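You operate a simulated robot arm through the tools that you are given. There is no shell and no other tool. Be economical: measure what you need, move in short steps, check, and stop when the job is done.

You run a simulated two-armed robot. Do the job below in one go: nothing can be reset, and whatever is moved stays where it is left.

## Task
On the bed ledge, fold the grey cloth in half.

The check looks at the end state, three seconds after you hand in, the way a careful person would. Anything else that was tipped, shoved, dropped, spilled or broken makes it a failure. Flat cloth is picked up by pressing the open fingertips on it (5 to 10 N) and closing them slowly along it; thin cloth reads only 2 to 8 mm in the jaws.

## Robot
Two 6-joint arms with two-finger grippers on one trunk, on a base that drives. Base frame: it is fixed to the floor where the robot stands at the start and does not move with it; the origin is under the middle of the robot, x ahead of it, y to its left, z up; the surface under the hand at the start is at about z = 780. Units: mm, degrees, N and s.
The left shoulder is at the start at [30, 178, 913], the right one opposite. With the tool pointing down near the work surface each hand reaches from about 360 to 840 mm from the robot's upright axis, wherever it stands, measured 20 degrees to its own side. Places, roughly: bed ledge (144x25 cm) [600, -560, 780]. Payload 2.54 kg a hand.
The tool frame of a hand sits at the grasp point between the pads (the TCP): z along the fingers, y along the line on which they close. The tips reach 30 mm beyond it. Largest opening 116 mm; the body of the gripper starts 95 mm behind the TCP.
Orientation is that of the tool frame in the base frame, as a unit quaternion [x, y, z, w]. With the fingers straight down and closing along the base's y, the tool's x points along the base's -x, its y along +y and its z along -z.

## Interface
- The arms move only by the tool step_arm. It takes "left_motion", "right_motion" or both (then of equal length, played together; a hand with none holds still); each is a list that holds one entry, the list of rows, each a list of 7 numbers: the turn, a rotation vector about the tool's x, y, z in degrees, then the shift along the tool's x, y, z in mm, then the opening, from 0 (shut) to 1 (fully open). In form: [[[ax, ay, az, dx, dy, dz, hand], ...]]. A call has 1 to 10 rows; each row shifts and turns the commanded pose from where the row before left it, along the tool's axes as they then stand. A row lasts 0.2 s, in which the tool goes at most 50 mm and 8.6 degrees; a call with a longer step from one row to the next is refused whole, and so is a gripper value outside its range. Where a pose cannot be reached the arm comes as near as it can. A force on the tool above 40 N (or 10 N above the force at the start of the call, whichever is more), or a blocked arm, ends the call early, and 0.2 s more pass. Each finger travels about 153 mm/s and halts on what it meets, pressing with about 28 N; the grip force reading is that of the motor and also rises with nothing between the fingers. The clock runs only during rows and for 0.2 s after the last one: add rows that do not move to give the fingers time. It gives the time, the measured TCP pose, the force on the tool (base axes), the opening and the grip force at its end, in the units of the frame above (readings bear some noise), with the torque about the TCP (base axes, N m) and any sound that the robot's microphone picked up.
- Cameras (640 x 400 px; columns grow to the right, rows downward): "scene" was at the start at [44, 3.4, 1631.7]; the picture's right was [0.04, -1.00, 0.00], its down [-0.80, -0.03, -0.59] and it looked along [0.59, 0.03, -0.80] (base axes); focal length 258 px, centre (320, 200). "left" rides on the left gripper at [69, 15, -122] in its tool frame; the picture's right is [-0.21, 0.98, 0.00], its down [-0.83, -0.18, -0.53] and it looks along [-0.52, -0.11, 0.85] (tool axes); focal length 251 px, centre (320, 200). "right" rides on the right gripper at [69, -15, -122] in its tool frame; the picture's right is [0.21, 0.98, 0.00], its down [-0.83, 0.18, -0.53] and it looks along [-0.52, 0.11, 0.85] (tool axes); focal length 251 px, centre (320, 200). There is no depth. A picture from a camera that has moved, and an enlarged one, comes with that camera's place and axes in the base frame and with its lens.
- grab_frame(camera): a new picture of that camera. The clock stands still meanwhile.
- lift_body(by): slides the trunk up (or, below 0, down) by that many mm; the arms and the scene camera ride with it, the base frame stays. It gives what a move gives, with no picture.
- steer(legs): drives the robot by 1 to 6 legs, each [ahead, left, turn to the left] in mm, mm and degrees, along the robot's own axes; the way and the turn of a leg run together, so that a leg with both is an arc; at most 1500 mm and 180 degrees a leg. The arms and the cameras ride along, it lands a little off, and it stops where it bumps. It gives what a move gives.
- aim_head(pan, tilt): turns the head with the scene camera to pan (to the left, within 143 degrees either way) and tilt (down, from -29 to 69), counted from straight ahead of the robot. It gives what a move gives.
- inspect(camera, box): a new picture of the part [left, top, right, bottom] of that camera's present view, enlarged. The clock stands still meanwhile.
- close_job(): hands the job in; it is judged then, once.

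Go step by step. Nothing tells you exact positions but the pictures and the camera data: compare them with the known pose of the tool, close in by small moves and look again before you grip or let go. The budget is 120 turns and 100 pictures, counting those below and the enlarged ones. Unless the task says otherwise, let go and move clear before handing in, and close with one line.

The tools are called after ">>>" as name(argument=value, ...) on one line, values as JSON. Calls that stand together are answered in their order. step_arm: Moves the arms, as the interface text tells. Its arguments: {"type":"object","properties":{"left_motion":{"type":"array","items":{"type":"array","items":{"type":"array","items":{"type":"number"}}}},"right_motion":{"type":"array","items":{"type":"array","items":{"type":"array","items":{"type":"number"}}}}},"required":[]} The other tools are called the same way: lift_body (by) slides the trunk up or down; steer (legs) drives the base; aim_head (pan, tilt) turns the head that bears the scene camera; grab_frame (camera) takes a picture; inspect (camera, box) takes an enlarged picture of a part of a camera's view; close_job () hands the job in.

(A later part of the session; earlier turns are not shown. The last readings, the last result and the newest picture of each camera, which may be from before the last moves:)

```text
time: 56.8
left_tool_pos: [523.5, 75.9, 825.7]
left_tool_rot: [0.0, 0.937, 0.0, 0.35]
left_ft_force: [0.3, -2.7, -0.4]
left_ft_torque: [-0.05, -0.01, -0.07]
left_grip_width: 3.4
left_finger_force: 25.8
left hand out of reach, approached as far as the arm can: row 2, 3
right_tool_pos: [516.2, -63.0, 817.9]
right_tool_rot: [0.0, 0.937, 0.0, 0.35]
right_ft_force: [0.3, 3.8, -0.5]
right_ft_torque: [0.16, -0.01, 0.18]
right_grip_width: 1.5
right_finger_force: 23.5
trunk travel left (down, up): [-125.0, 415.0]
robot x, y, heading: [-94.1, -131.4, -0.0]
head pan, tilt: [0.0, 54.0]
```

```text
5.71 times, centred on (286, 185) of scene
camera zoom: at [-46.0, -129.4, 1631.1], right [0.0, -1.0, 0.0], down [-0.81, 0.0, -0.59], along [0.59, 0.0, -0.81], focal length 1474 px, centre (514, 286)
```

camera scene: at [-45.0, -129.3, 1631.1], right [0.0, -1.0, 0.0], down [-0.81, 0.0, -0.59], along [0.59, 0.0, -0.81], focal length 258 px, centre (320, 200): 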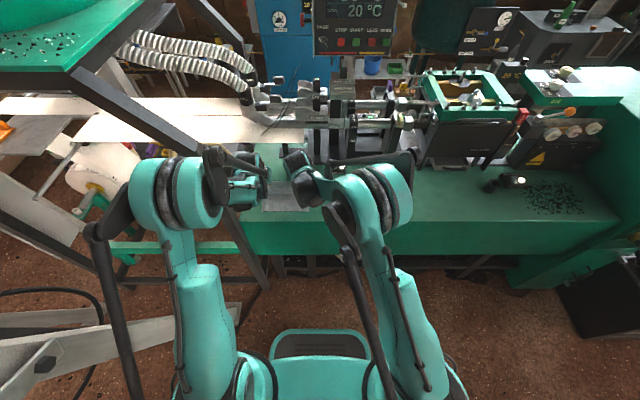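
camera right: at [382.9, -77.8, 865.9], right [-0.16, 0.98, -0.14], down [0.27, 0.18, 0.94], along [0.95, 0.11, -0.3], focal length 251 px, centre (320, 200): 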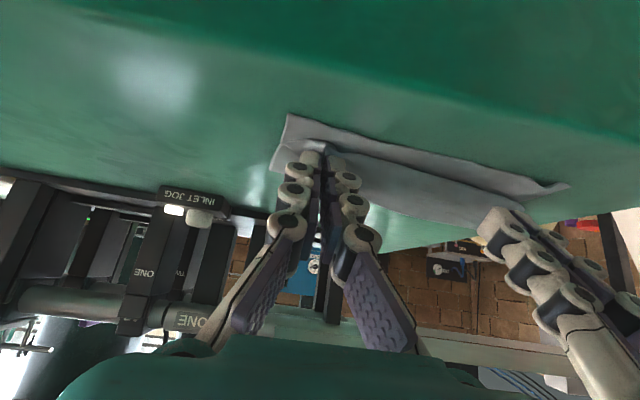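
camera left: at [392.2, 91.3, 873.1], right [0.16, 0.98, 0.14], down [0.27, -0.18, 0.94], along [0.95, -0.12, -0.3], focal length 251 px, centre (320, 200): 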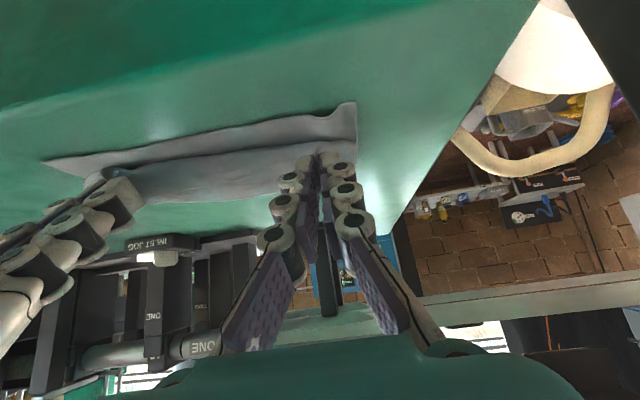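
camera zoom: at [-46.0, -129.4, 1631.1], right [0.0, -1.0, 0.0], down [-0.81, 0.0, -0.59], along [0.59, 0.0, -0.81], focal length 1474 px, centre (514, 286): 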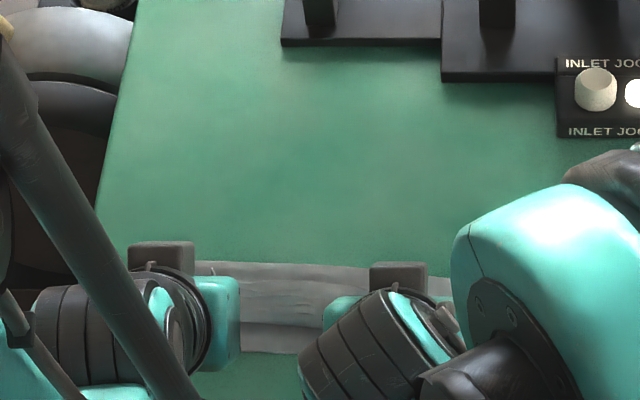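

The left arm reached its near limit at this tilt. I take some tilt back while keeping the tips moving to the target.

>>> step_arm(left_motion=[[[0, 4, 0, -1, 0, 0, 0], [0, 4, 0, -1, 0, 0, 0], [0, 4, 0, 0, 0, 0, 0], [0, 4, 0, 0, 0, 0, 0], [0, 0, 0, 0, 0, 0, 0]]], right_motion=[[[0, 4, 0, -1, 0, 0, 0], [0, 4, 0, -1, 0, 0, 0], [0, 4, 0, 0, 0, 0, 0], [0, 4, 0, 0, 0, 0, 0], [0, 0, 0, 0, 0, 0, 0]]])

>>> grab_frame(camera="left")

>>> grab_frame(camera="right")

```text
time: 58.0
left_tool_pos: [524.7, 74.5, 827.3]
left_tool_rot: [0.0, 0.976, 0.0, 0.216]
left_ft_force: [-1.4, -1.7, 1.8]
left_ft_torque: [-0.12, 0.02, -0.05]
left_grip_width: 0.3
left_finger_force: 24.0
right_tool_pos: [515.7, -62.2, 819.3]
right_tool_rot: [0.001, 0.976, 0.001, 0.217]
right_ft_force: [-1.1, -1.7, 4.5]
right_ft_torque: [-0.01, 0.0, 0.02]
right_grip_width: 0.9
right_finger_force: 29.2
trunk travel left (down, up): [-125.0, 415.0]
robot x, y, heading: [-86.9, -126.9, 0.2]
head pan, tilt: [0.0, 54.0]
```

```text
38 pictures are left
camera left: at [411.3, 91.3, 909.1], right [0.2, 0.98, 0.09], down [0.52, -0.18, 0.83], along [0.83, -0.12, -0.55], focal length 251 px, centre (320, 200)
```

left: 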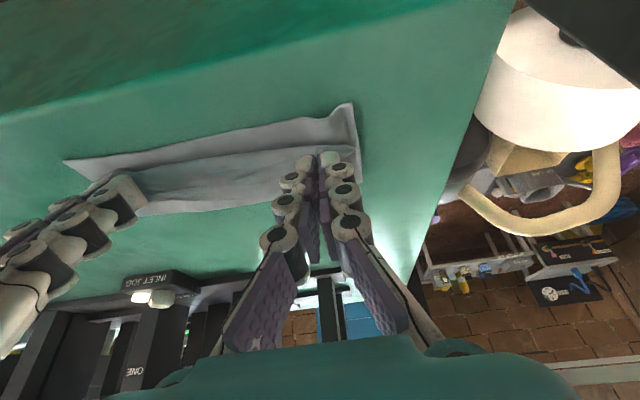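

```text
37 pictures are left
camera right: at [402.1, -77.9, 901.9], right [-0.19, 0.98, -0.09], down [0.52, 0.18, 0.83], along [0.83, 0.11, -0.55], focal length 251 px, centre (320, 200)
```

right: 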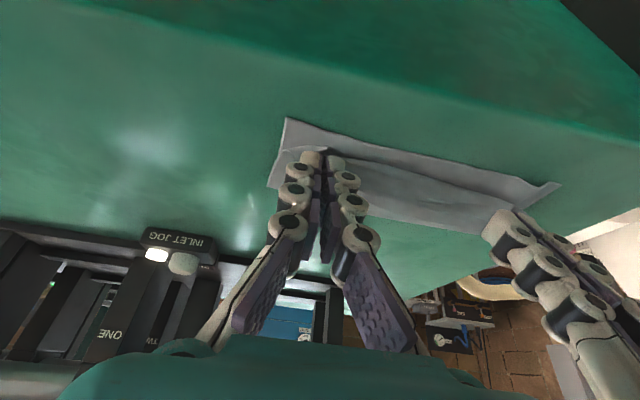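

The upper edge is still about 13 mm (left) and 7 mm (right) short of the near edge. I bring both down and back by that much.

>>> step_arm(left_motion=[[[0, 0, 0, 5.5, 0, 2.2, 0], [0, 0, 0, 5.5, 0, 2.2, 0], [0, 0, 0, 5.4, 0, 2.3, 0], [0, 0, 0, 0, 0, 0, 0]]], right_motion=[[[0, 0, 0, 2.7, 0, 1, 0], [0, 0, 0, 2.7, 0, 1, 0], [0, 0, 0, 2.6, 0, 0.9, 0], [0, 0, 0, 0, 0, 0, 0]]])

>>> grab_frame(camera="left")

>>> grab_frame(camera="right")

>>> inspect(camera="scene", box=[230, 150, 342, 220])

```text
time: 59.0
left_tool_pos: [513.2, 75.2, 815.0]
left_tool_rot: [0.0, 0.976, 0.001, 0.218]
left_ft_force: [-1.4, 1.1, 0.8]
left_ft_torque: [-0.11, 0.02, -0.04]
left_grip_width: 3.6
left_finger_force: 36.4
right_tool_pos: [509.7, -62.7, 812.3]
right_tool_rot: [0.0, 0.976, 0.0, 0.217]
right_ft_force: [0.0, -0.7, 0.6]
right_ft_torque: [0.01, -0.01, 0.02]
right_grip_width: 0.0
right_finger_force: 27.6
trunk travel left (down, up): [-125.0, 415.0]
robot x, y, heading: [-86.5, -129.7, -0.1]
head pan, tilt: [0.0, 54.0]
```

```text
36 pictures are left
camera left: at [399.4, 91.6, 895.7], right [0.19, 0.98, 0.09], down [0.52, -0.18, 0.83], along [0.83, -0.11, -0.55], focal length 251 px, centre (320, 200)
```

left: 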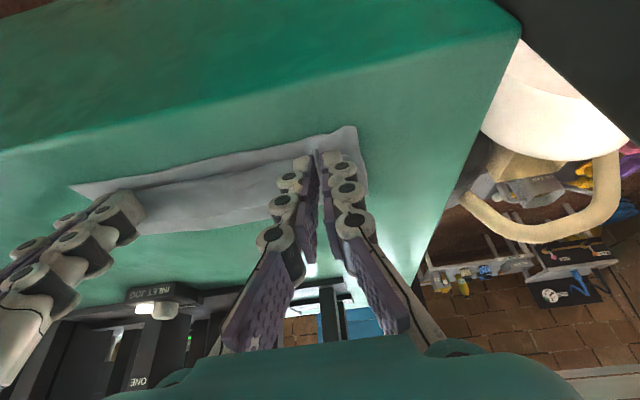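

```text
35 pictures are left
camera right: at [396.1, -78.1, 896.0], right [-0.19, 0.98, -0.09], down [0.52, 0.18, 0.83], along [0.83, 0.11, -0.55], focal length 251 px, centre (320, 200)
```

right: 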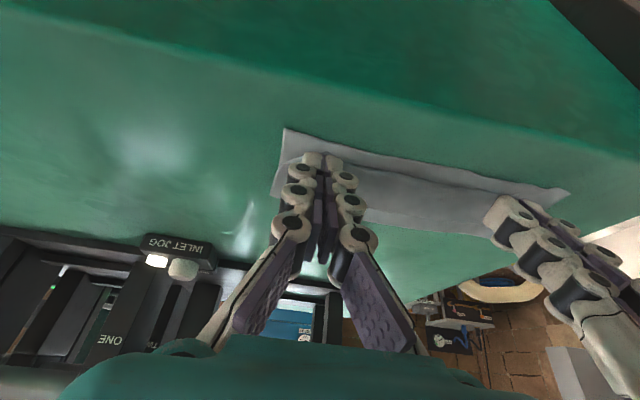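

```text
5.71 times, centred on (286, 185) of scene
camera zoom: at [-45.9, -129.3, 1631.1], right [0.0, -1.0, 0.0], down [-0.81, 0.0, -0.59], along [0.59, 0.0, -0.81], focal length 1474 px, centre (514, 286)
```

zoom: 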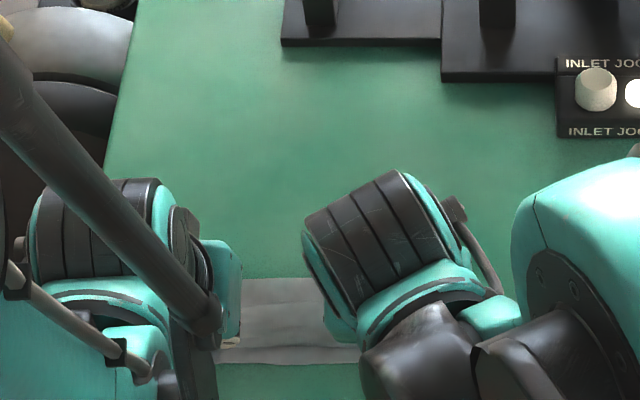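

The upper layer is nearly on the near edge and the grips have mostly slipped off. I open gently, rise and look.

>>> step_arm(left_motion=[[[0, 0, 0, 0, 0, 0, 0.06], [0, 0, 0, 0, 0, 0, 0.12], [0, 0, 0, -2.1, 0, -4.5, 0.15], [0, 0, 0, -6.3, 0, -13.6, 0.15], [0, 0, 0, -10.6, 0, -22.6, 0.15], [0, 0, 0, -10.6, 0, -22.6, 0.15], [0, 0, 0, 0, 20, 0, 0.15], [0, 0, 0, 0, 0, 0, 0.15]]], right_motion=[[[0, 0, 0, 0, 0, 0, 0.06], [0, 0, 0, 0, 0, 0, 0.12], [0, 0, 0, -2.1, 0, -4.5, 0.15], [0, 0, 0, -6.3, 0, -13.6, 0.15], [0, 0, 0, -10.6, 0, -22.6, 0.15], [0, 0, 0, -10.6, 0, -22.6, 0.15], [0, 0, 0, 0, -40, 0, 0.15], [0, 0, 0, 0, -40, 0, 0.15]]])

>>> grab_frame(camera="left")

>>> grab_frame(camera="right")

>>> inspect(camera="scene", box=[230, 150, 342, 220])

```text
time: 60.8
left_tool_pos: [510.7, 95.7, 883.7]
left_tool_rot: [0.0, 0.976, 0.0, 0.216]
left_ft_force: [-0.5, -0.5, -0.3]
left_ft_torque: [0.02, -0.04, 0.03]
left_grip_width: 17.5
left_finger_force: 0.0
right_tool_pos: [509.9, -143.1, 882.9]
right_tool_rot: [0.0, 0.976, 0.0, 0.217]
right_ft_force: [1.0, 0.3, 0.0]
right_ft_torque: [-0.02, 0.0, 0.03]
right_grip_width: 17.3
right_finger_force: 0.0
trunk travel left (down, up): [-125.0, 415.0]
robot x, y, heading: [-89.9, -131.6, -0.2]
head pan, tilt: [0.0, 54.0]
```

```text
33 pictures are left
camera left: at [397.8, 110.8, 966.1], right [0.19, 0.98, 0.09], down [0.52, -0.18, 0.83], along [0.83, -0.11, -0.54], focal length 251 px, centre (320, 200)
```

left: 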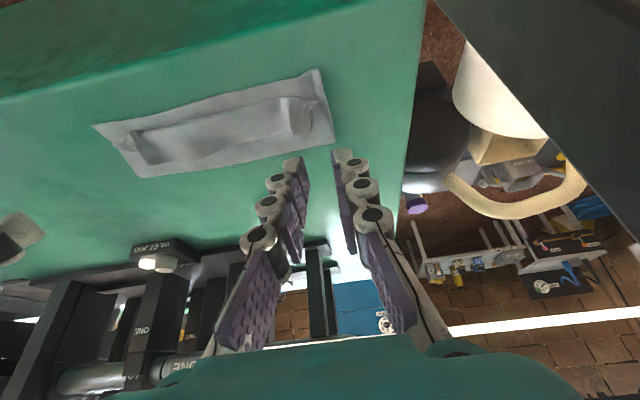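

```text
32 pictures are left
camera right: at [395.7, -159.1, 965.7], right [-0.19, 0.98, -0.09], down [0.52, 0.18, 0.83], along [0.83, 0.11, -0.55], focal length 251 px, centre (320, 200)
```

right: 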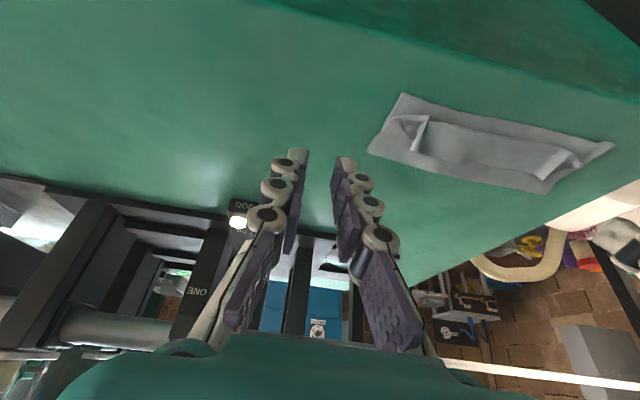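

```text
5.71 times, centred on (286, 185) of scene
camera zoom: at [-46.4, -130.5, 1631.1], right [0.0, -1.0, 0.0], down [-0.81, 0.0, -0.59], along [0.59, 0.0, -0.81], focal length 1474 px, centre (514, 286)
```

zoom: 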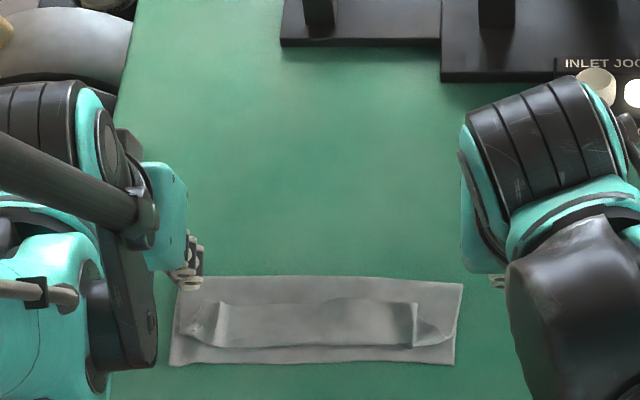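

>>> inspect(camera="left", box=[80, 50, 360, 200])

>>> inspect(camera="right", box=[350, 70, 640, 220])

>>> inspect(camera="scene", box=[254, 190, 318, 220])

```text
2.29 times, centred on (220, 125) of left
camera zoom: at [397.8, 110.8, 966.1], right [0.19, 0.98, 0.09], down [0.52, -0.18, 0.83], along [0.83, -0.11, -0.54], focal length 575 px, centre (549, 371)
```

zoom: 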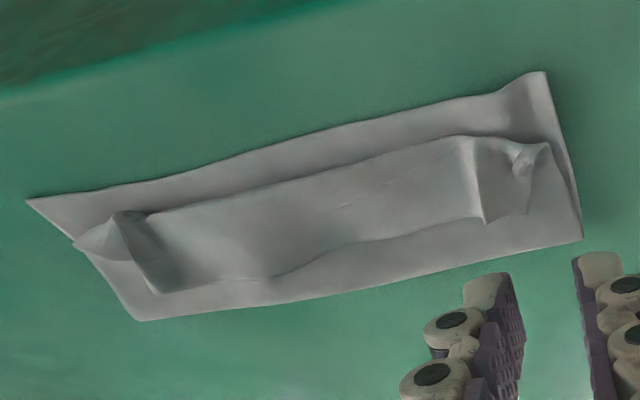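

```text
2.21 times, centred on (495, 145) of right
camera zoom: at [395.7, -159.1, 965.7], right [-0.19, 0.98, -0.09], down [0.52, 0.18, 0.83], along [0.83, 0.11, -0.55], focal length 555 px, centre (-66, 321)
```

zoom: 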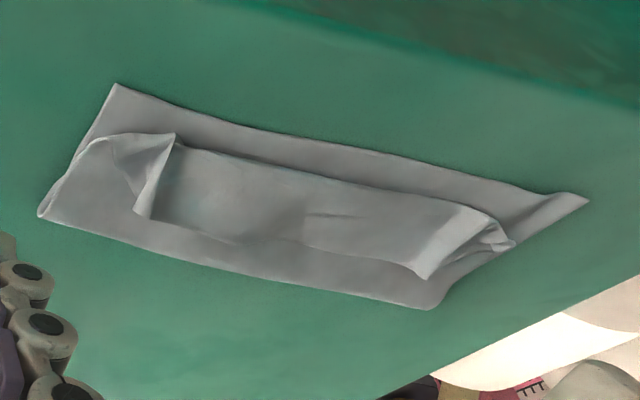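

```text
10.00 times, centred on (286, 205) of scene
camera zoom: at [-46.4, -130.5, 1631.1], right [0.0, -1.0, 0.0], down [-0.81, 0.0, -0.59], along [0.59, 0.0, -0.81], focal length 2579 px, centre (660, 150)
```

zoom: 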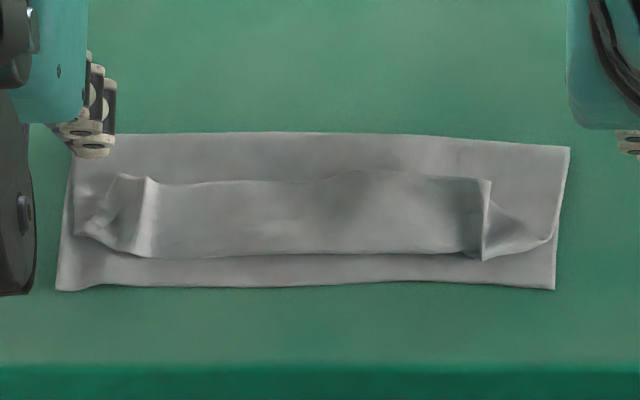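

The lower layer and crease are good, but the upper layer's free edge flopped back by about 40 mm in the middle (edge at x≈555). I bring the left hand over the middle of that edge to pull it out.

>>> step_arm(left_motion=[[[0, 8.4, 0, 0, -30, 0, 0.3], [0, 8.4, 0, 0, -30, 0, 0.3], [0, 8.2, 0, 0, -31, 0, 0.3], [0, 0, 0, -19, 0, 15, 0.3], [0, 0, 0, -19, 0, 15, 0.3], [0, 0, 0, 0, 0, 20, 0.3], [0, 0, 0, 0, 0, 0, 0.3]]], right_motion=[[[0, 0, 0, 0, -10, 0, 0.15], [0, 0, 0, 0, -10, 0, 0.15], [0, 0, 0, 0, 0, 0, 0.15], [0, 0, 0, 0, 0, 0, 0.15], [0, 0, 0, 0, 0, 0, 0.15], [0, 0, 0, 0, 0, 0, 0.15], [0, 0, 0, 0, 0, 0, 0.15]]])

>>> grab_frame(camera="left")

>>> inspect(camera="right", box=[300, 50, 640, 250])

```text
time: 62.4
left_tool_pos: [550.2, 4.1, 834.0]
left_tool_rot: [0.0, 1.0, 0.0, 0.0]
left_ft_force: [0.3, 0.0, -0.8]
left_ft_torque: [0.02, 0.02, 0.01]
left_grip_width: 34.6
left_finger_force: 0.0
right_tool_pos: [510.2, -162.3, 883.2]
right_tool_rot: [0.0, 0.976, 0.001, 0.216]
right_ft_force: [0.8, -0.2, -0.3]
right_ft_torque: [0.0, 0.01, -0.01]
right_grip_width: 17.4
right_finger_force: 0.0
trunk travel left (down, up): [-125.0, 415.0]
robot x, y, heading: [-91.0, -131.7, 0.2]
head pan, tilt: [0.0, 54.0]
```

```text
27 pictures are left
camera left: at [482.1, 20.8, 955.8], right [0.22, 0.98, 0.0], down [0.83, -0.18, 0.53], along [0.52, -0.11, -0.85], focal length 251 px, centre (320, 200)
```

left: 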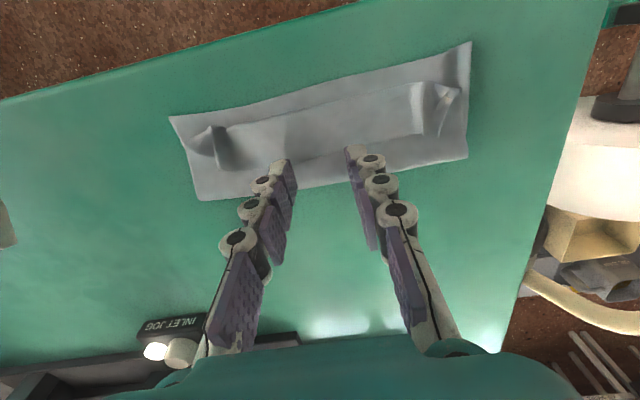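

```text
1.88 times, centred on (470, 150) of right
camera zoom: at [396.0, -178.5, 965.6], right [-0.19, 0.98, -0.09], down [0.52, 0.18, 0.83], along [0.83, 0.11, -0.55], focal length 473 px, centre (38, 294)
```

zoom: 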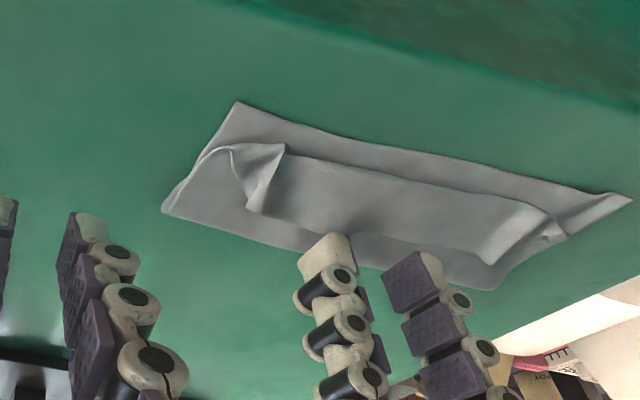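

>>> step_arm(left_motion=[[[0, 0, 0, 3.5, 0, 9, 0.3], [0, 0, 0, 3.5, 0, 9, 0.3], [0, 0, 0, 0, 0, 2, 0.3], [0, 0, 0, 0, 0, 0, 0.3]]])

```text
time: 63.4
left_tool_pos: [545.0, 4.1, 814.4]
left_tool_rot: [0.0, 1.0, 0.0, 0.001]
left_ft_force: [-0.1, -1.1, 0.1]
left_ft_torque: [0.04, 0.0, -0.02]
left_grip_width: 34.6
left_finger_force: 0.0
right_tool_pos: [510.0, -163.2, 882.0]
right_tool_rot: [0.0, 0.976, 0.0, 0.216]
right_ft_force: [-0.1, -0.1, -0.5]
right_ft_torque: [0.01, 0.01, 0.01]
right_grip_width: 17.7
right_finger_force: 0.0
trunk travel left (down, up): [-125.0, 415.0]
robot x, y, heading: [-90.8, -133.6, 0.3]
head pan, tilt: [0.0, 54.0]
```

>>> step_arm(left_motion=[[[0, 0, 0, 0, 0, 1.3, 0.3], [0, 0, 0, 0, 0, 0, 0.3]]])

```text
time: 64.0
left_tool_pos: [544.3, 5.0, 813.6]
left_tool_rot: [0.001, 1.0, 0.0, 0.001]
left_ft_force: [1.0, 0.2, 3.6]
left_ft_torque: [-0.03, 0.03, -0.01]
left_grip_width: 34.9
left_finger_force: 0.1
right_tool_pos: [509.3, -162.2, 883.9]
right_tool_rot: [0.0, 0.976, 0.0, 0.217]
right_ft_force: [0.4, 0.3, -0.6]
right_ft_torque: [0.01, -0.02, 0.02]
right_grip_width: 17.3
right_finger_force: 0.0
trunk travel left (down, up): [-125.0, 415.0]
robot x, y, heading: [-91.6, -131.4, 0.1]
head pan, tilt: [0.0, 54.0]
```

Light contact at 3.6 N; I add a touch and close slowly on the top layer.

>>> step_arm(left_motion=[[[0, 0, 0, 0, 0, 0.35, 0.3], [0, 0, 0, 0, 0, 0, 0.26], [0, 0, 0, 0, 0, 0, 0.22], [0, 0, 0, 0, 0, 0.1, 0.18], [0, 0, 0, 0, 0, 0, 0.14], [0, 0, 0, 0, 0, 0.1, 0.1], [0, 0, 0, 0, 0, 0, 0.07], [0, 0, 0, 0, 0, 0, 0.04], [0, 0, 0, 0, 0, 0, 0.01], [0, 0, 0, 0, 0, 0, 0]]])

>>> grab_frame(camera="left")

```text
time: 66.2
left_tool_pos: [544.1, 4.8, 811.9]
left_tool_rot: [0.0, 1.0, 0.0, 0.001]
left_ft_force: [1.3, -0.1, 4.3]
left_ft_torque: [0.01, -0.01, 0.0]
left_grip_width: 4.1
left_finger_force: 27.6
right_tool_pos: [509.4, -162.9, 882.8]
right_tool_rot: [0.001, 0.976, -0.001, 0.217]
right_ft_force: [0.0, -1.1, 0.3]
right_ft_torque: [-0.02, 0.01, 0.04]
right_grip_width: 17.3
right_finger_force: 0.1
trunk travel left (down, up): [-125.0, 415.0]
robot x, y, heading: [-85.7, -131.5, -0.0]
head pan, tilt: [0.0, 54.0]
```

```text
25 pictures are left
camera left: at [475.3, 20.3, 934.8], right [0.22, 0.98, 0.0], down [0.82, -0.18, 0.54], along [0.52, -0.11, -0.84], focal length 251 px, centre (320, 200)
```

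left: 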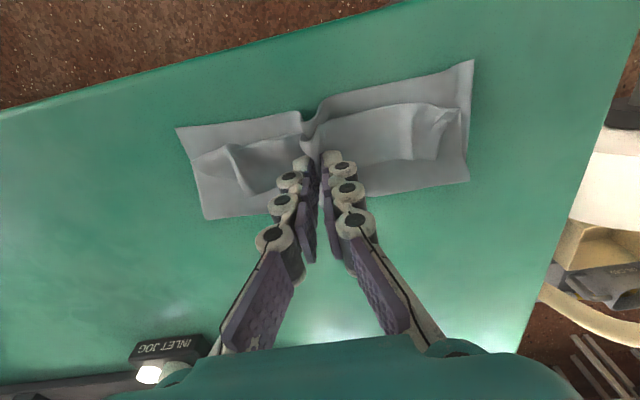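

That pinched all the layers, so I let go and rise. Instead I'll sweep the flopped edge back over with spread fingertips from behind.

>>> step_arm(left_motion=[[[0, 0, 0, 0, 0, 0, 0.15], [0, 0, 0, 0, 0, 0, 0.3], [0, 0, 0, 0, 0, -6, 0.35], [0, 0, 0, 0, 0, -25, 0.4], [0, -8, 0, -20, 0, 0, 0.6], [0, -8, 0, -20, 0, 0, 0.9], [0, 0, 0, 0, 0, 0, 0.9]]])

>>> grab_frame(camera="left")

```text
time: 67.8
left_tool_pos: [583.1, 4.8, 846.1]
left_tool_rot: [0.0, 0.99, 0.0, 0.14]
left_ft_force: [0.3, 0.2, -0.2]
left_ft_torque: [0.04, -0.01, 0.0]
left_grip_width: 104.4
left_finger_force: 0.0
right_tool_pos: [509.9, -162.5, 883.5]
right_tool_rot: [0.0, 0.976, 0.0, 0.217]
right_ft_force: [-0.7, 0.6, -0.2]
right_ft_torque: [-0.02, -0.02, -0.01]
right_grip_width: 17.7
right_finger_force: 0.0
trunk travel left (down, up): [-125.0, 415.0]
robot x, y, heading: [-90.2, -127.6, 0.1]
head pan, tilt: [0.0, 54.0]
```

```text
24 pictures are left
camera left: at [484.1, 20.2, 944.6], right [0.21, 0.98, 0.06], down [0.64, -0.18, 0.74], along [0.74, -0.11, -0.67], focal length 251 px, centre (320, 200)
```

left: 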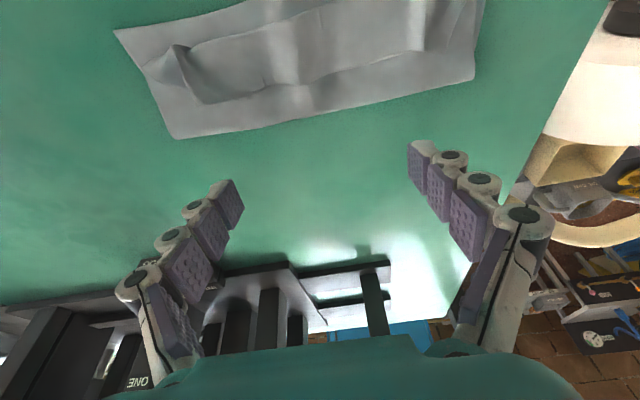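

>>> step_arm(left_motion=[[[0, 0, 0, 7, 0, 8.4, 0.9], [0, 0, 0, 7, 0, 8.4, 0.9], [0, 0, 0, 6.8, 0, 8.4, 0.9], [0, 0, 0, 0, 0, 0, 0.9]]])

```text
time: 68.8
left_tool_pos: [569.8, 4.0, 815.8]
left_tool_rot: [0.0, 0.99, -0.001, 0.14]
left_ft_force: [-0.1, 0.0, -0.6]
left_ft_torque: [0.0, -0.02, 0.0]
left_grip_width: 104.3
left_finger_force: 0.0
right_tool_pos: [509.4, -163.4, 883.6]
right_tool_rot: [0.0, 0.976, 0.0, 0.217]
right_ft_force: [-0.2, -0.3, -0.5]
right_ft_torque: [0.0, -0.02, 0.01]
right_grip_width: 17.6
right_finger_force: 0.0
trunk travel left (down, up): [-125.0, 415.0]
robot x, y, heading: [-91.0, -130.3, 0.2]
head pan, tilt: [0.0, 54.0]
```

>>> step_arm(left_motion=[[[0, 0, 0, 0.28, 0, 0.96, 0.9], [0, 0, 0, 0.1, 0, 0.5, 0.9], [0, 0, 0, 0, 0, 0, 0.9]]])

```text
time: 69.6
left_tool_pos: [571.2, 6.0, 814.1]
left_tool_rot: [0.0, 0.99, 0.0, 0.14]
left_ft_force: [0.0, 0.3, 0.3]
left_ft_torque: [0.0, 0.0, 0.0]
left_grip_width: 104.4
left_finger_force: 0.0
right_tool_pos: [510.3, -163.7, 882.4]
right_tool_rot: [0.0, 0.976, 0.0, 0.217]
right_ft_force: [-0.3, 0.6, 0.2]
right_ft_torque: [0.0, 0.0, -0.01]
right_grip_width: 17.3
right_finger_force: 0.2
trunk travel left (down, up): [-125.0, 415.0]
robot x, y, heading: [-87.1, -130.9, 0.1]
head pan, tilt: [0.0, 54.0]
```

Just at the surface. I sweep slowly 30 mm toward the robot and look.

>>> step_arm(left_motion=[[[0, 0, 0, 4.8, 0, -1.3, 0.9], [0, 0, 0, 4.8, 0, -1.3, 0.9], [0, 0, 0, 4.8, 0, -1.3, 0.9], [0, 0, 0, 4.8, 0, -1.4, 0.9], [0, 0, 0, 4.8, 0, -1.4, 0.9], [0, 0, 0, 4.8, 0, -1.4, 0.9], [0, 0, 0, 0, 0, 0, 0.9]]])

>>> grab_frame(camera="left")

```text
time: 71.2
left_tool_pos: [540.6, 3.8, 814.6]
left_tool_rot: [0.0, 0.99, 0.0, 0.14]
left_ft_force: [-0.5, -0.9, 0.0]
left_ft_torque: [0.01, 0.03, 0.03]
left_grip_width: 104.4
left_finger_force: 0.1
right_tool_pos: [510.8, -163.2, 882.5]
right_tool_rot: [0.0, 0.976, -0.001, 0.216]
right_ft_force: [0.4, -0.3, 0.6]
right_ft_torque: [-0.03, -0.04, 0.01]
right_grip_width: 17.5
right_finger_force: 0.0
trunk travel left (down, up): [-125.0, 415.0]
robot x, y, heading: [-92.3, -127.9, -0.1]
head pan, tilt: [0.0, 54.0]
```

```text
23 pictures are left
camera left: at [441.4, 20.3, 912.7], right [0.21, 0.98, 0.06], down [0.65, -0.18, 0.74], along [0.73, -0.11, -0.67], focal length 251 px, centre (320, 200)
```

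left: 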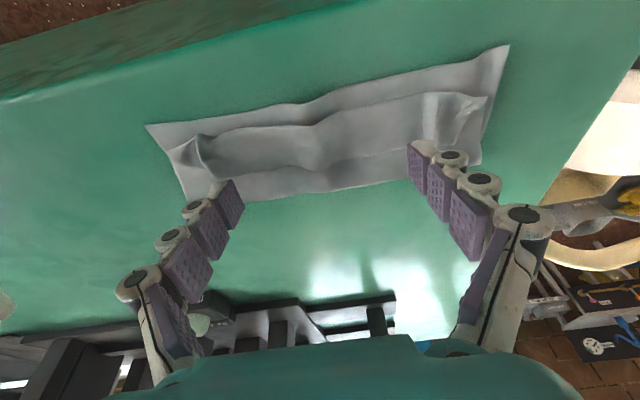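

>>> step_arm(left_motion=[[[0, 0, 0, 4.9, 0, -0.9, 0.9], [0, 0, 0, 4.8, 0, -1.4, 0.9], [0, 0, 0, 4.8, 0, -1.4, 0.9], [0, 0, 0, 4.8, 0, -1.4, 0.9], [0, 0, 0, 4.8, 0, -1.4, 0.9], [0, 0, 0, 0, 0, 0, 0.9]]])

>>> grab_frame(camera="left")

```text
time: 72.6
left_tool_pos: [515.1, 5.3, 814.5]
left_tool_rot: [0.0, 0.99, 0.0, 0.141]
left_ft_force: [-0.4, -0.1, -0.6]
left_ft_torque: [0.02, 0.01, -0.01]
left_grip_width: 104.3
left_finger_force: 0.1
right_tool_pos: [510.1, -163.2, 882.5]
right_tool_rot: [0.0, 0.976, 0.0, 0.217]
right_ft_force: [0.9, -1.3, 0.4]
right_ft_torque: [0.0, 0.01, 0.01]
right_grip_width: 17.3
right_finger_force: 0.1
trunk travel left (down, up): [-125.0, 415.0]
robot x, y, heading: [-84.4, -128.4, -0.2]
head pan, tilt: [0.0, 54.0]
```

```text
22 pictures are left
camera left: at [416.2, 20.6, 912.4], right [0.21, 0.98, 0.06], down [0.65, -0.18, 0.74], along [0.73, -0.11, -0.67], focal length 251 px, centre (320, 200)
```

left: 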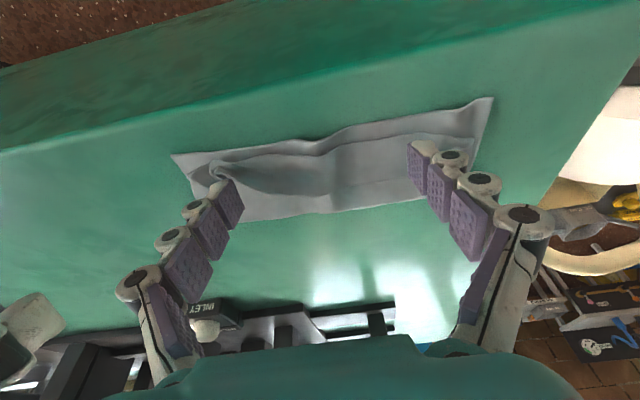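

The strip is turning over. I sweep 20 mm more, then lift and look.

>>> step_arm(left_motion=[[[0, 0, 0, 4.8, 0, -1.4, 0.9], [0, 0, 0, 4.8, 0, -1.4, 0.9], [0, 0, 0, 4.8, 0, -1.4, 0.9], [0, 0, 0, 4.8, 0, -1.4, 0.9], [0, 0, 0, -7, 0, -24, 0.9], [0, 0, 0, -7, 0, -24, 0.9], [0, 0, 0, 0, 0, 0, 0.9]]])

>>> inspect(camera="left", box=[140, 60, 520, 260])

>>> inspect(camera="scene", box=[254, 190, 318, 220])

```text
time: 74.2
left_tool_pos: [496.8, 3.5, 864.7]
left_tool_rot: [0.0, 0.99, -0.001, 0.14]
left_ft_force: [0.5, 0.0, 0.5]
left_ft_torque: [0.0, 0.01, 0.02]
left_grip_width: 104.3
left_finger_force: 0.1
right_tool_pos: [510.6, -163.5, 882.6]
right_tool_rot: [0.0, 0.976, 0.0, 0.216]
right_ft_force: [0.6, 0.3, -0.3]
right_ft_torque: [-0.01, 0.03, -0.01]
right_grip_width: 17.3
right_finger_force: 0.0
trunk travel left (down, up): [-125.0, 415.0]
robot x, y, heading: [-87.3, -130.1, 0.0]
head pan, tilt: [0.0, 54.0]
```

```text
1.68 times, centred on (330, 160) of left
camera zoom: at [397.1, 20.1, 962.9], right [0.21, 0.98, 0.06], down [0.65, -0.18, 0.74], along [0.73, -0.11, -0.67], focal length 424 px, centre (303, 267)
```

zoom: 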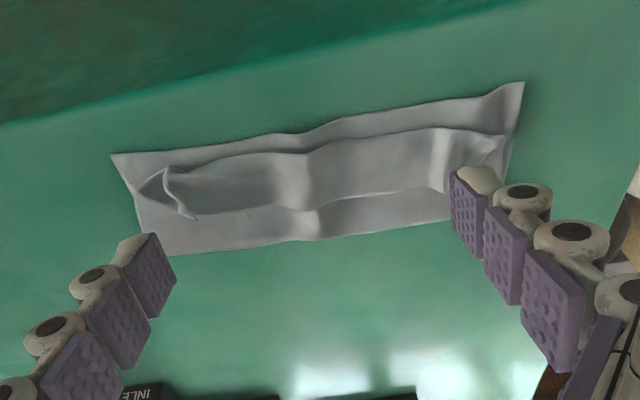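

```text
10.00 times, centred on (286, 205) of scene
camera zoom: at [-45.6, -129.3, 1631.1], right [0.0, -1.0, 0.0], down [-0.81, 0.0, -0.59], along [0.59, 0.0, -0.81], focal length 2579 px, centre (660, 150)
```

zoom: 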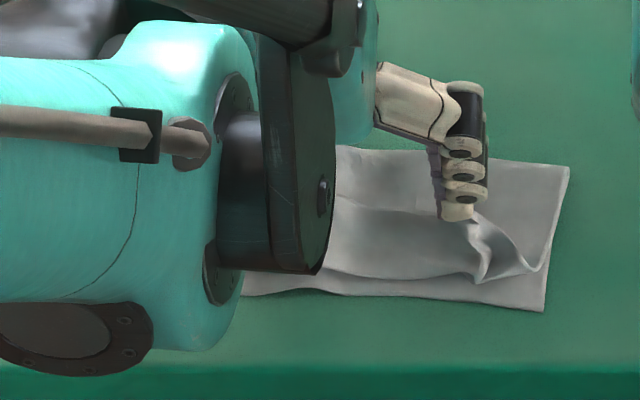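

The sweep only moved the edge's ends. Small walls of cloth stand at both ends of the flopped strip, at about (532,−60) and (550,77); I'll grip those without pressing and pull the strip over.

>>> step_arm(left_motion=[[[0, 8, 0, 0, 0, -5, 0.6], [0, 8, 0, 0, 24, 0, 0.3], [0, 0, 0, 0, 24, 0, 0.3], [0, 0, 0, -16, 24, 5, 0.3], [0, 0, 0, -16, 0, 5, 0.3], [0, 0, 0, -16, 0, 5, 0.3], [0, 0, 0, 0, 0, 0, 0.3]]], right_motion=[[[0, 8.4, 0, 0, 0, 0, 0.3], [0, 8.4, 0, 0, 0, 0, 0.3], [0, 8.2, 0, 0, 26, 0, 0.3], [0, 0, 0, -6, 26, 10, 0.3], [0, 0, 0, -6, 26, 11, 0.3], [0, 0, 0, -6, 26, 11, 0.3], [0, 0, 0, 0, 0, 0, 0.3]]])

>>> grab_frame(camera="left")

>>> grab_frame(camera="right")

```text
time: 75.8
left_tool_pos: [542.8, 76.1, 854.6]
left_tool_rot: [0.0, 1.0, 0.0, 0.002]
left_ft_force: [0.0, 0.7, 0.0]
left_ft_torque: [0.02, 0.0, -0.01]
left_grip_width: 34.5
left_finger_force: 0.1
right_tool_pos: [528.3, -59.1, 852.0]
right_tool_rot: [0.0, 1.0, 0.0, 0.0]
right_ft_force: [0.2, 0.2, 0.4]
right_ft_torque: [-0.02, 0.0, 0.0]
right_grip_width: 34.6
right_finger_force: 0.1
trunk travel left (down, up): [-125.0, 415.0]
robot x, y, heading: [-88.3, -130.4, -0.2]
head pan, tilt: [0.0, 54.0]
```

```text
19 pictures are left
camera left: at [473.6, 92.3, 976.9], right [0.22, 0.98, 0.0], down [0.82, -0.18, 0.54], along [0.52, -0.11, -0.84], focal length 251 px, centre (320, 200)
```

left: 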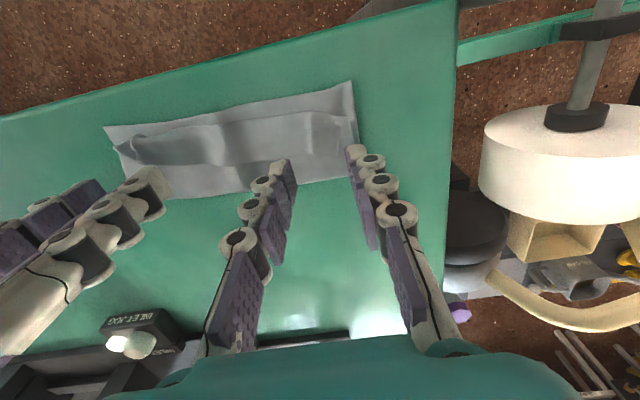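

```text
18 pictures are left
camera right: at [459.5, -73.6, 975.1], right [-0.21, 0.98, 0.0], down [0.83, 0.18, 0.53], along [0.52, 0.11, -0.85], focal length 251 px, centre (320, 200)
```

right: 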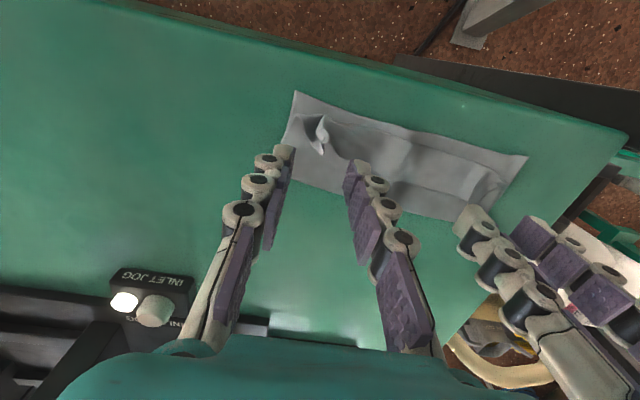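

>>> step_arm(left_motion=[[[0, 0, 0, 2.5, -0.5, 13, 0.3], [0, 0, 0, 2.5, -0.5, 13, 0.3], [0, 0, 0, 0, 0, 13, 0.3], [0, 0, 0, 0, 0, 0, 0.3]]], right_motion=[[[0, 0, 0, 4, 0, 12, 0.3], [0, 0, 0, 4, 0, 12, 0.3], [0, 0, 0, 0, 0, 12, 0.3], [0, 0, 0, 0, 0, 0, 0.3]]])

>>> step_arm(left_motion=[[[0, 0, 0, 0, 0, 0, 0.24], [0, 0, 0, 0, 0, 0, 0.18], [0, 0, 0, 0, 0, 0, 0.12], [0, 0, 0, 0, 0, 0, 0.06], [0, 0, 0, 0, 0, 0, 0], [0, 0, 0, 0, 0, 0, 0]]], right_motion=[[[0, 0, 0, 0, 0, 0, 0.24], [0, 0, 0, 0, 0, 0, 0.18], [0, 0, 0, 0, 0, 0, 0.12], [0, 0, 0, 0, 0, 0, 0.06], [0, 0, 0, 0, 0, 0, 0], [0, 0, 0, 0, 0, 0, 0]]])

```text
time: 76.8
left_tool_pos: [537.0, 75.1, 815.1]
left_tool_rot: [0.0, 1.0, 0.0, 0.001]
left_ft_force: [-0.2, 0.1, -0.5]
left_ft_torque: [0.01, 0.0, 0.0]
left_grip_width: 34.9
left_finger_force: 0.1
right_tool_pos: [520.0, -59.1, 814.4]
right_tool_rot: [0.001, 1.0, 0.0, 0.0]
right_ft_force: [0.1, 0.7, 0.5]
right_ft_torque: [-0.01, -0.03, 0.04]
right_grip_width: 34.9
right_finger_force: 0.1
trunk travel left (down, up): [-125.0, 415.0]
robot x, y, heading: [-87.2, -130.1, -0.2]
head pan, tilt: [0.0, 54.0]
```

```text
time: 78.2
left_tool_pos: [536.9, 75.2, 815.8]
left_tool_rot: [0.0, 1.0, 0.001, 0.001]
left_ft_force: [-0.4, -0.1, -0.3]
left_ft_torque: [0.03, -0.02, -0.03]
left_grip_width: 0.0
left_finger_force: 28.1
right_tool_pos: [520.5, -59.2, 815.8]
right_tool_rot: [0.0, 1.0, 0.0, 0.0]
right_ft_force: [0.0, 0.0, 2.0]
right_ft_torque: [-0.02, 0.0, 0.02]
right_grip_width: 0.7
right_finger_force: 22.9
trunk travel left (down, up): [-125.0, 415.0]
robot x, y, heading: [-87.7, -130.1, 0.1]
head pan, tilt: [0.0, 54.0]
```

The right seems to have a thin hold; the left closed on nothing. I retry the left 2 mm lower.

>>> step_arm(left_motion=[[[0, 0, 0, 0, 0, -1, 0.15], [0, 0, 0, 0, 0, 0, 0.3], [0, 0, 0, -3, 0, 3.2, 0.3], [0, 0, 0, 0, 0, 0, 0.24], [0, 0, 0, 0, 0, 0, 0.18], [0, 0, 0, 0, 0, 0, 0.12], [0, 0, 0, 0, 0, 0, 0.06], [0, 0, 0, 0, 0, 0, 0.02], [0, 0, 0, 0, 0, 0, 0]]])

>>> inspect(camera="left", box=[80, 80, 400, 240])

```text
time: 80.2
left_tool_pos: [540.0, 75.2, 813.7]
left_tool_rot: [0.0, 1.0, -0.001, 0.0]
left_ft_force: [0.3, 0.2, 0.4]
left_ft_torque: [0.02, -0.03, 0.01]
left_grip_width: 0.0
left_finger_force: 28.0
right_tool_pos: [521.0, -58.4, 815.3]
right_tool_rot: [-0.001, 1.0, 0.0, -0.001]
right_ft_force: [-1.0, -0.8, -0.3]
right_ft_torque: [0.01, 0.01, 0.01]
right_grip_width: 3.8
right_finger_force: 25.1
trunk travel left (down, up): [-125.0, 415.0]
robot x, y, heading: [-91.0, -128.3, -0.1]
head pan, tilt: [0.0, 54.0]
```

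```text
2.00 times, centred on (240, 160) of left
camera zoom: at [472.2, 91.4, 935.6], right [0.22, 0.98, 0.0], down [0.83, -0.18, 0.53], along [0.52, -0.11, -0.84], focal length 503 px, centre (480, 280)
```

zoom: 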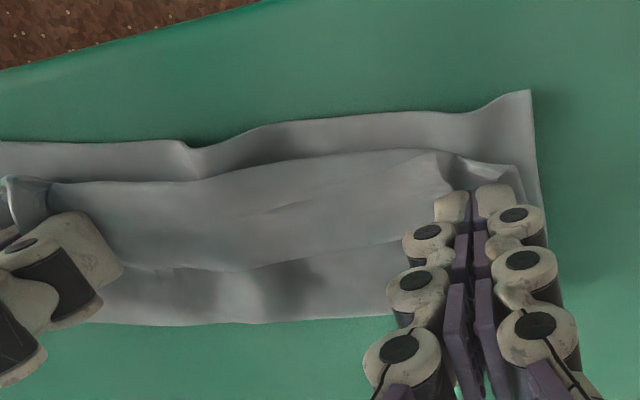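

>>> step_arm(left_motion=[[[0, 0, 0, 0, 0, -15, 0.15], [0, 0, 0, 10, -5, 0, 0.3], [0, 0, 0, 0, 0, 15.3, 0.3], [0, 0, 0, 0, 0, 0, 0.24], [0, 0, 0, 0, 0, 0, 0.18], [0, 0, 0, 0, 0, 0, 0.12], [0, 0, 0, 0, 0, 0, 0.06], [0, 0, 0, 0, 0, 0, 0.02], [0, 0, 0, 0, 0, 0, 0]]])

```text
time: 82.2
left_tool_pos: [529.7, 68.8, 812.5]
left_tool_rot: [0.001, 1.0, 0.001, 0.0]
left_ft_force: [-1.3, -8.2, 1.2]
left_ft_torque: [-0.25, 0.03, -0.09]
left_grip_width: 2.8
left_finger_force: 27.2
right_tool_pos: [520.7, -58.9, 815.1]
right_tool_rot: [0.0, 1.0, 0.001, 0.0]
right_ft_force: [1.4, 7.8, -0.6]
right_ft_torque: [0.24, -0.06, -0.01]
right_grip_width: 2.9
right_finger_force: 25.8
trunk travel left (down, up): [-125.0, 415.0]
robot x, y, heading: [-90.8, -127.8, 0.0]
head pan, tilt: [0.0, 54.0]
```

Both hands hold now, with the strip taut between them. I lift 20 mm and check which layers come up.

>>> step_arm(left_motion=[[[0, 0, 0, 0, 0, -7, 0], [0, 0, 0, 0, 0, -7, 0], [0, 0, 0, 0, 0, -8, 0], [0, 0, 0, 0, 0, 0, 0]]], right_motion=[[[0, 0, 0, 0, 0, -7, 0], [0, 0, 0, 0, 0, -7, 0], [0, 0, 0, 0, 0, -8, 0], [0, 0, 0, 0, 0, 0, 0]]])

>>> grab_frame(camera="left")

>>> grab_frame(camera="right")

```text
time: 83.2
left_tool_pos: [531.2, 70.6, 834.3]
left_tool_rot: [0.0, 1.0, 0.0, 0.001]
left_ft_force: [-1.4, -10.8, -0.3]
left_ft_torque: [-0.25, 0.05, -0.07]
left_grip_width: 3.0
left_finger_force: 28.4
right_tool_pos: [520.5, -60.7, 838.1]
right_tool_rot: [0.001, 1.0, 0.0, 0.0]
right_ft_force: [0.9, 9.9, 2.2]
right_ft_torque: [0.51, -0.03, 0.01]
right_grip_width: 1.1
right_finger_force: 24.5
trunk travel left (down, up): [-125.0, 415.0]
robot x, y, heading: [-92.0, -131.8, -0.1]
head pan, tilt: [0.0, 54.0]
```

```text
16 pictures are left
camera left: at [462.6, 86.2, 957.1], right [0.22, 0.98, 0.0], down [0.83, -0.18, 0.53], along [0.52, -0.12, -0.85], focal length 251 px, centre (320, 200)
```

left: 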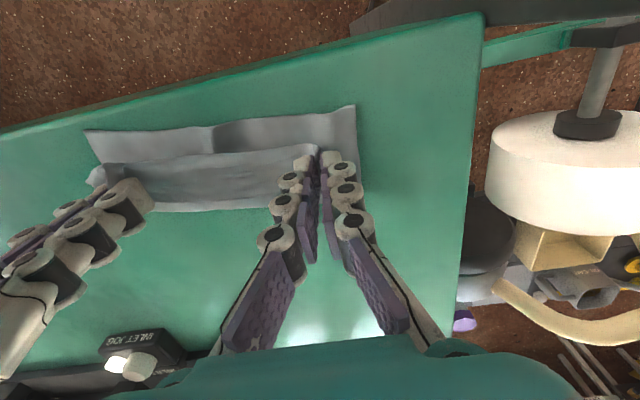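

```text
15 pictures are left
camera right: at [451.5, -73.9, 960.5], right [-0.21, 0.98, 0.0], down [0.83, 0.18, 0.53], along [0.52, 0.11, -0.85], focal length 251 px, centre (320, 200)
```

right: 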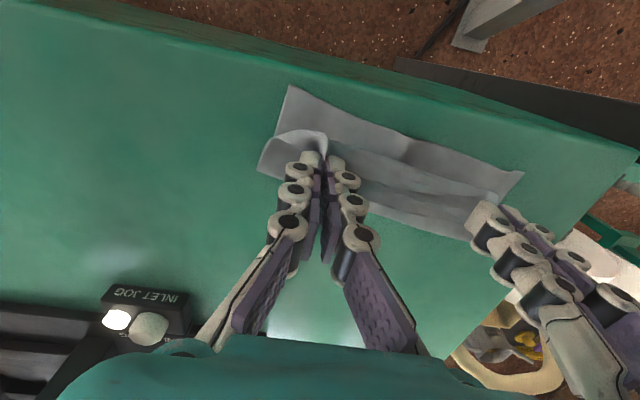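

>>> inspect(camera="left", box=[70, 90, 390, 230])

```text
2.00 times, centred on (230, 160) of left
camera zoom: at [462.6, 86.2, 957.1], right [0.22, 0.98, 0.0], down [0.83, -0.18, 0.53], along [0.52, -0.12, -0.85], focal length 503 px, centre (500, 280)
```

zoom: 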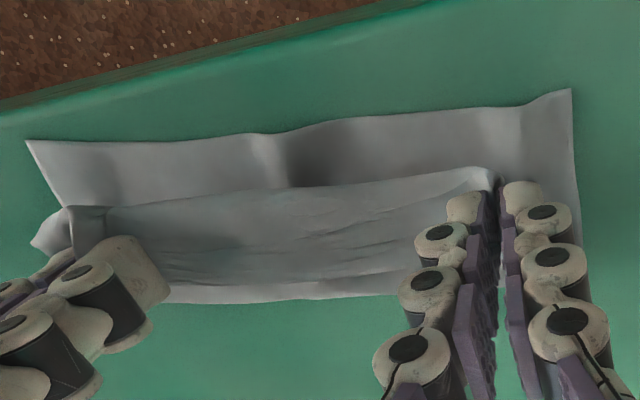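

Only the upper layer came up, and its folded-back strip is stretched between the hands. I keep the left end raised and tilted, and free the right hand to go behind the strip and push it over.

>>> step_arm(left_motion=[[[0, 0, 0, 0, 0, 0, 0], [0, 0, 0, 0, 0, 0, 0], [0, 0, 0, 0, 0, 0, 0], [0, -8, 0, 5.3, 0, -3.8, 0], [0, -8, 0, 5.3, 0, -3.8, 0], [0, -8, 0, 5.3, 0, -3.8, 0], [0, 0, 0, 0, 0, 0, 0], [0, 0, 0, 0, 0, 0, 0], [0, 0, 0, 0, 0, 0, 0]]], right_motion=[[[0, 0, 0, 0, 0, 0, 0.1], [0, 0, 0, 0, 0, 0, 0.15], [0, 0, 0, 0, 0, -20, 0.15], [0, 0, 0, 0, 0, -30, 0.15], [0, 0, 0, -20, 0, 0, 0.5], [0, 0, 0, -20, 0, 0, 1], [0, 0, 0, -20, 2, 0, 1], [0, 0, 0, -10, 0, 0, 1], [0, 0, 0, 0, 0, 0, 1]]])

>>> grab_frame(camera="right")

```text
time: 85.2
left_tool_pos: [513.5, 70.1, 844.6]
left_tool_rot: [0.0, 0.978, 0.0, 0.21]
left_ft_force: [-1.0, 0.0, 3.4]
left_ft_torque: [0.03, 0.02, 0.0]
left_grip_width: 1.1
left_finger_force: 25.5
right_tool_pos: [590.7, -57.8, 886.7]
right_tool_rot: [0.0, 1.0, 0.001, 0.0]
right_ft_force: [0.5, -0.8, -0.5]
right_ft_torque: [-0.03, 0.0, -0.01]
right_grip_width: 116.4
right_finger_force: 0.0
trunk travel left (down, up): [-125.0, 415.0]
robot x, y, heading: [-89.0, -130.2, -0.1]
head pan, tilt: [0.0, 54.0]
```

```text
13 pictures are left
camera right: at [521.4, -72.6, 1010.4], right [-0.21, 0.98, 0.0], down [0.83, 0.18, 0.53], along [0.52, 0.11, -0.85], focal length 251 px, centre (320, 200)
```

right: 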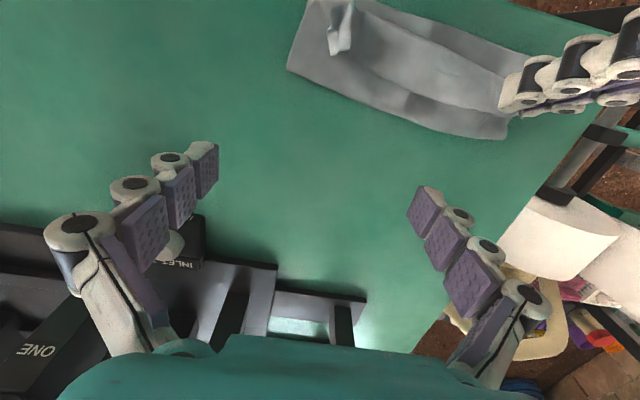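

>>> step_arm(right_motion=[[[0, -8, 0, 0, 0, 0, 1], [0, -8, 0, 0, 0, 0, 1], [0, 0, 0, 13.2, 0, 20.5, 1], [0, 0, 0, 13.2, 0, 20.5, 1], [0, 0, 0, 13.1, 0, 20.3, 1], [0, 0, 0, 0, 0, 0, 1]]])

>>> step_arm(right_motion=[[[0, 0, 0, 7.7, 0, -2.2, 1], [0, 0, 0, 7.7, 0, -2.2, 1], [0, 0, 0, 7.7, 0, -2.2, 1], [0, 0, 0, 7.7, 0, -2.2, 1], [0, 0, 0, 7.7, 0, -2.2, 1], [0, 0, 0, 7.7, 0, -2.2, 1], [0, 0, 0, 0, 0, 0, 1]]])

>>> grab_frame(camera="right")

```text
time: 86.6
left_tool_pos: [512.2, 69.5, 843.2]
left_tool_rot: [0.0, 0.978, 0.0, 0.209]
left_ft_force: [-0.1, 0.9, -0.7]
left_ft_torque: [0.02, -0.03, 0.03]
left_grip_width: 4.0
left_finger_force: 26.6
right_tool_pos: [568.7, -57.6, 816.7]
right_tool_rot: [0.0, 0.99, 0.0, 0.139]
right_ft_force: [0.5, -0.6, -0.3]
right_ft_torque: [-0.02, -0.02, 0.03]
right_grip_width: 115.8
right_finger_force: 0.1
trunk travel left (down, up): [-125.0, 415.0]
robot x, y, heading: [-89.5, -128.0, 0.2]
head pan, tilt: [0.0, 54.0]
```

```text
time: 88.2
left_tool_pos: [513.8, 70.4, 843.8]
left_tool_rot: [0.0, 0.978, 0.0, 0.209]
left_ft_force: [-0.4, 0.4, -0.4]
left_ft_torque: [-0.02, 0.04, 0.01]
left_grip_width: 3.5
left_finger_force: 25.6
right_tool_pos: [521.3, -57.0, 817.8]
right_tool_rot: [0.0, 0.99, -0.001, 0.139]
right_ft_force: [-0.7, 0.0, -0.1]
right_ft_torque: [-0.03, 0.01, -0.03]
right_grip_width: 115.8
right_finger_force: 0.1
trunk travel left (down, up): [-125.0, 415.0]
robot x, y, heading: [-88.3, -132.2, 0.1]
head pan, tilt: [0.0, 54.0]
```

```text
12 pictures are left
camera right: at [421.2, -72.0, 916.6], right [-0.21, 0.98, -0.06], down [0.65, 0.18, 0.74], along [0.73, 0.11, -0.67], focal length 251 px, centre (320, 200)
```

right: 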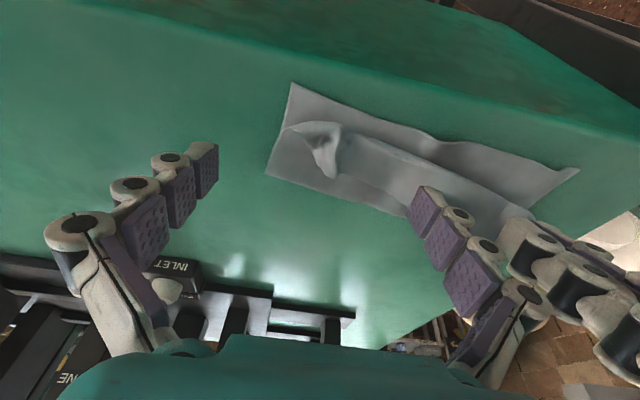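

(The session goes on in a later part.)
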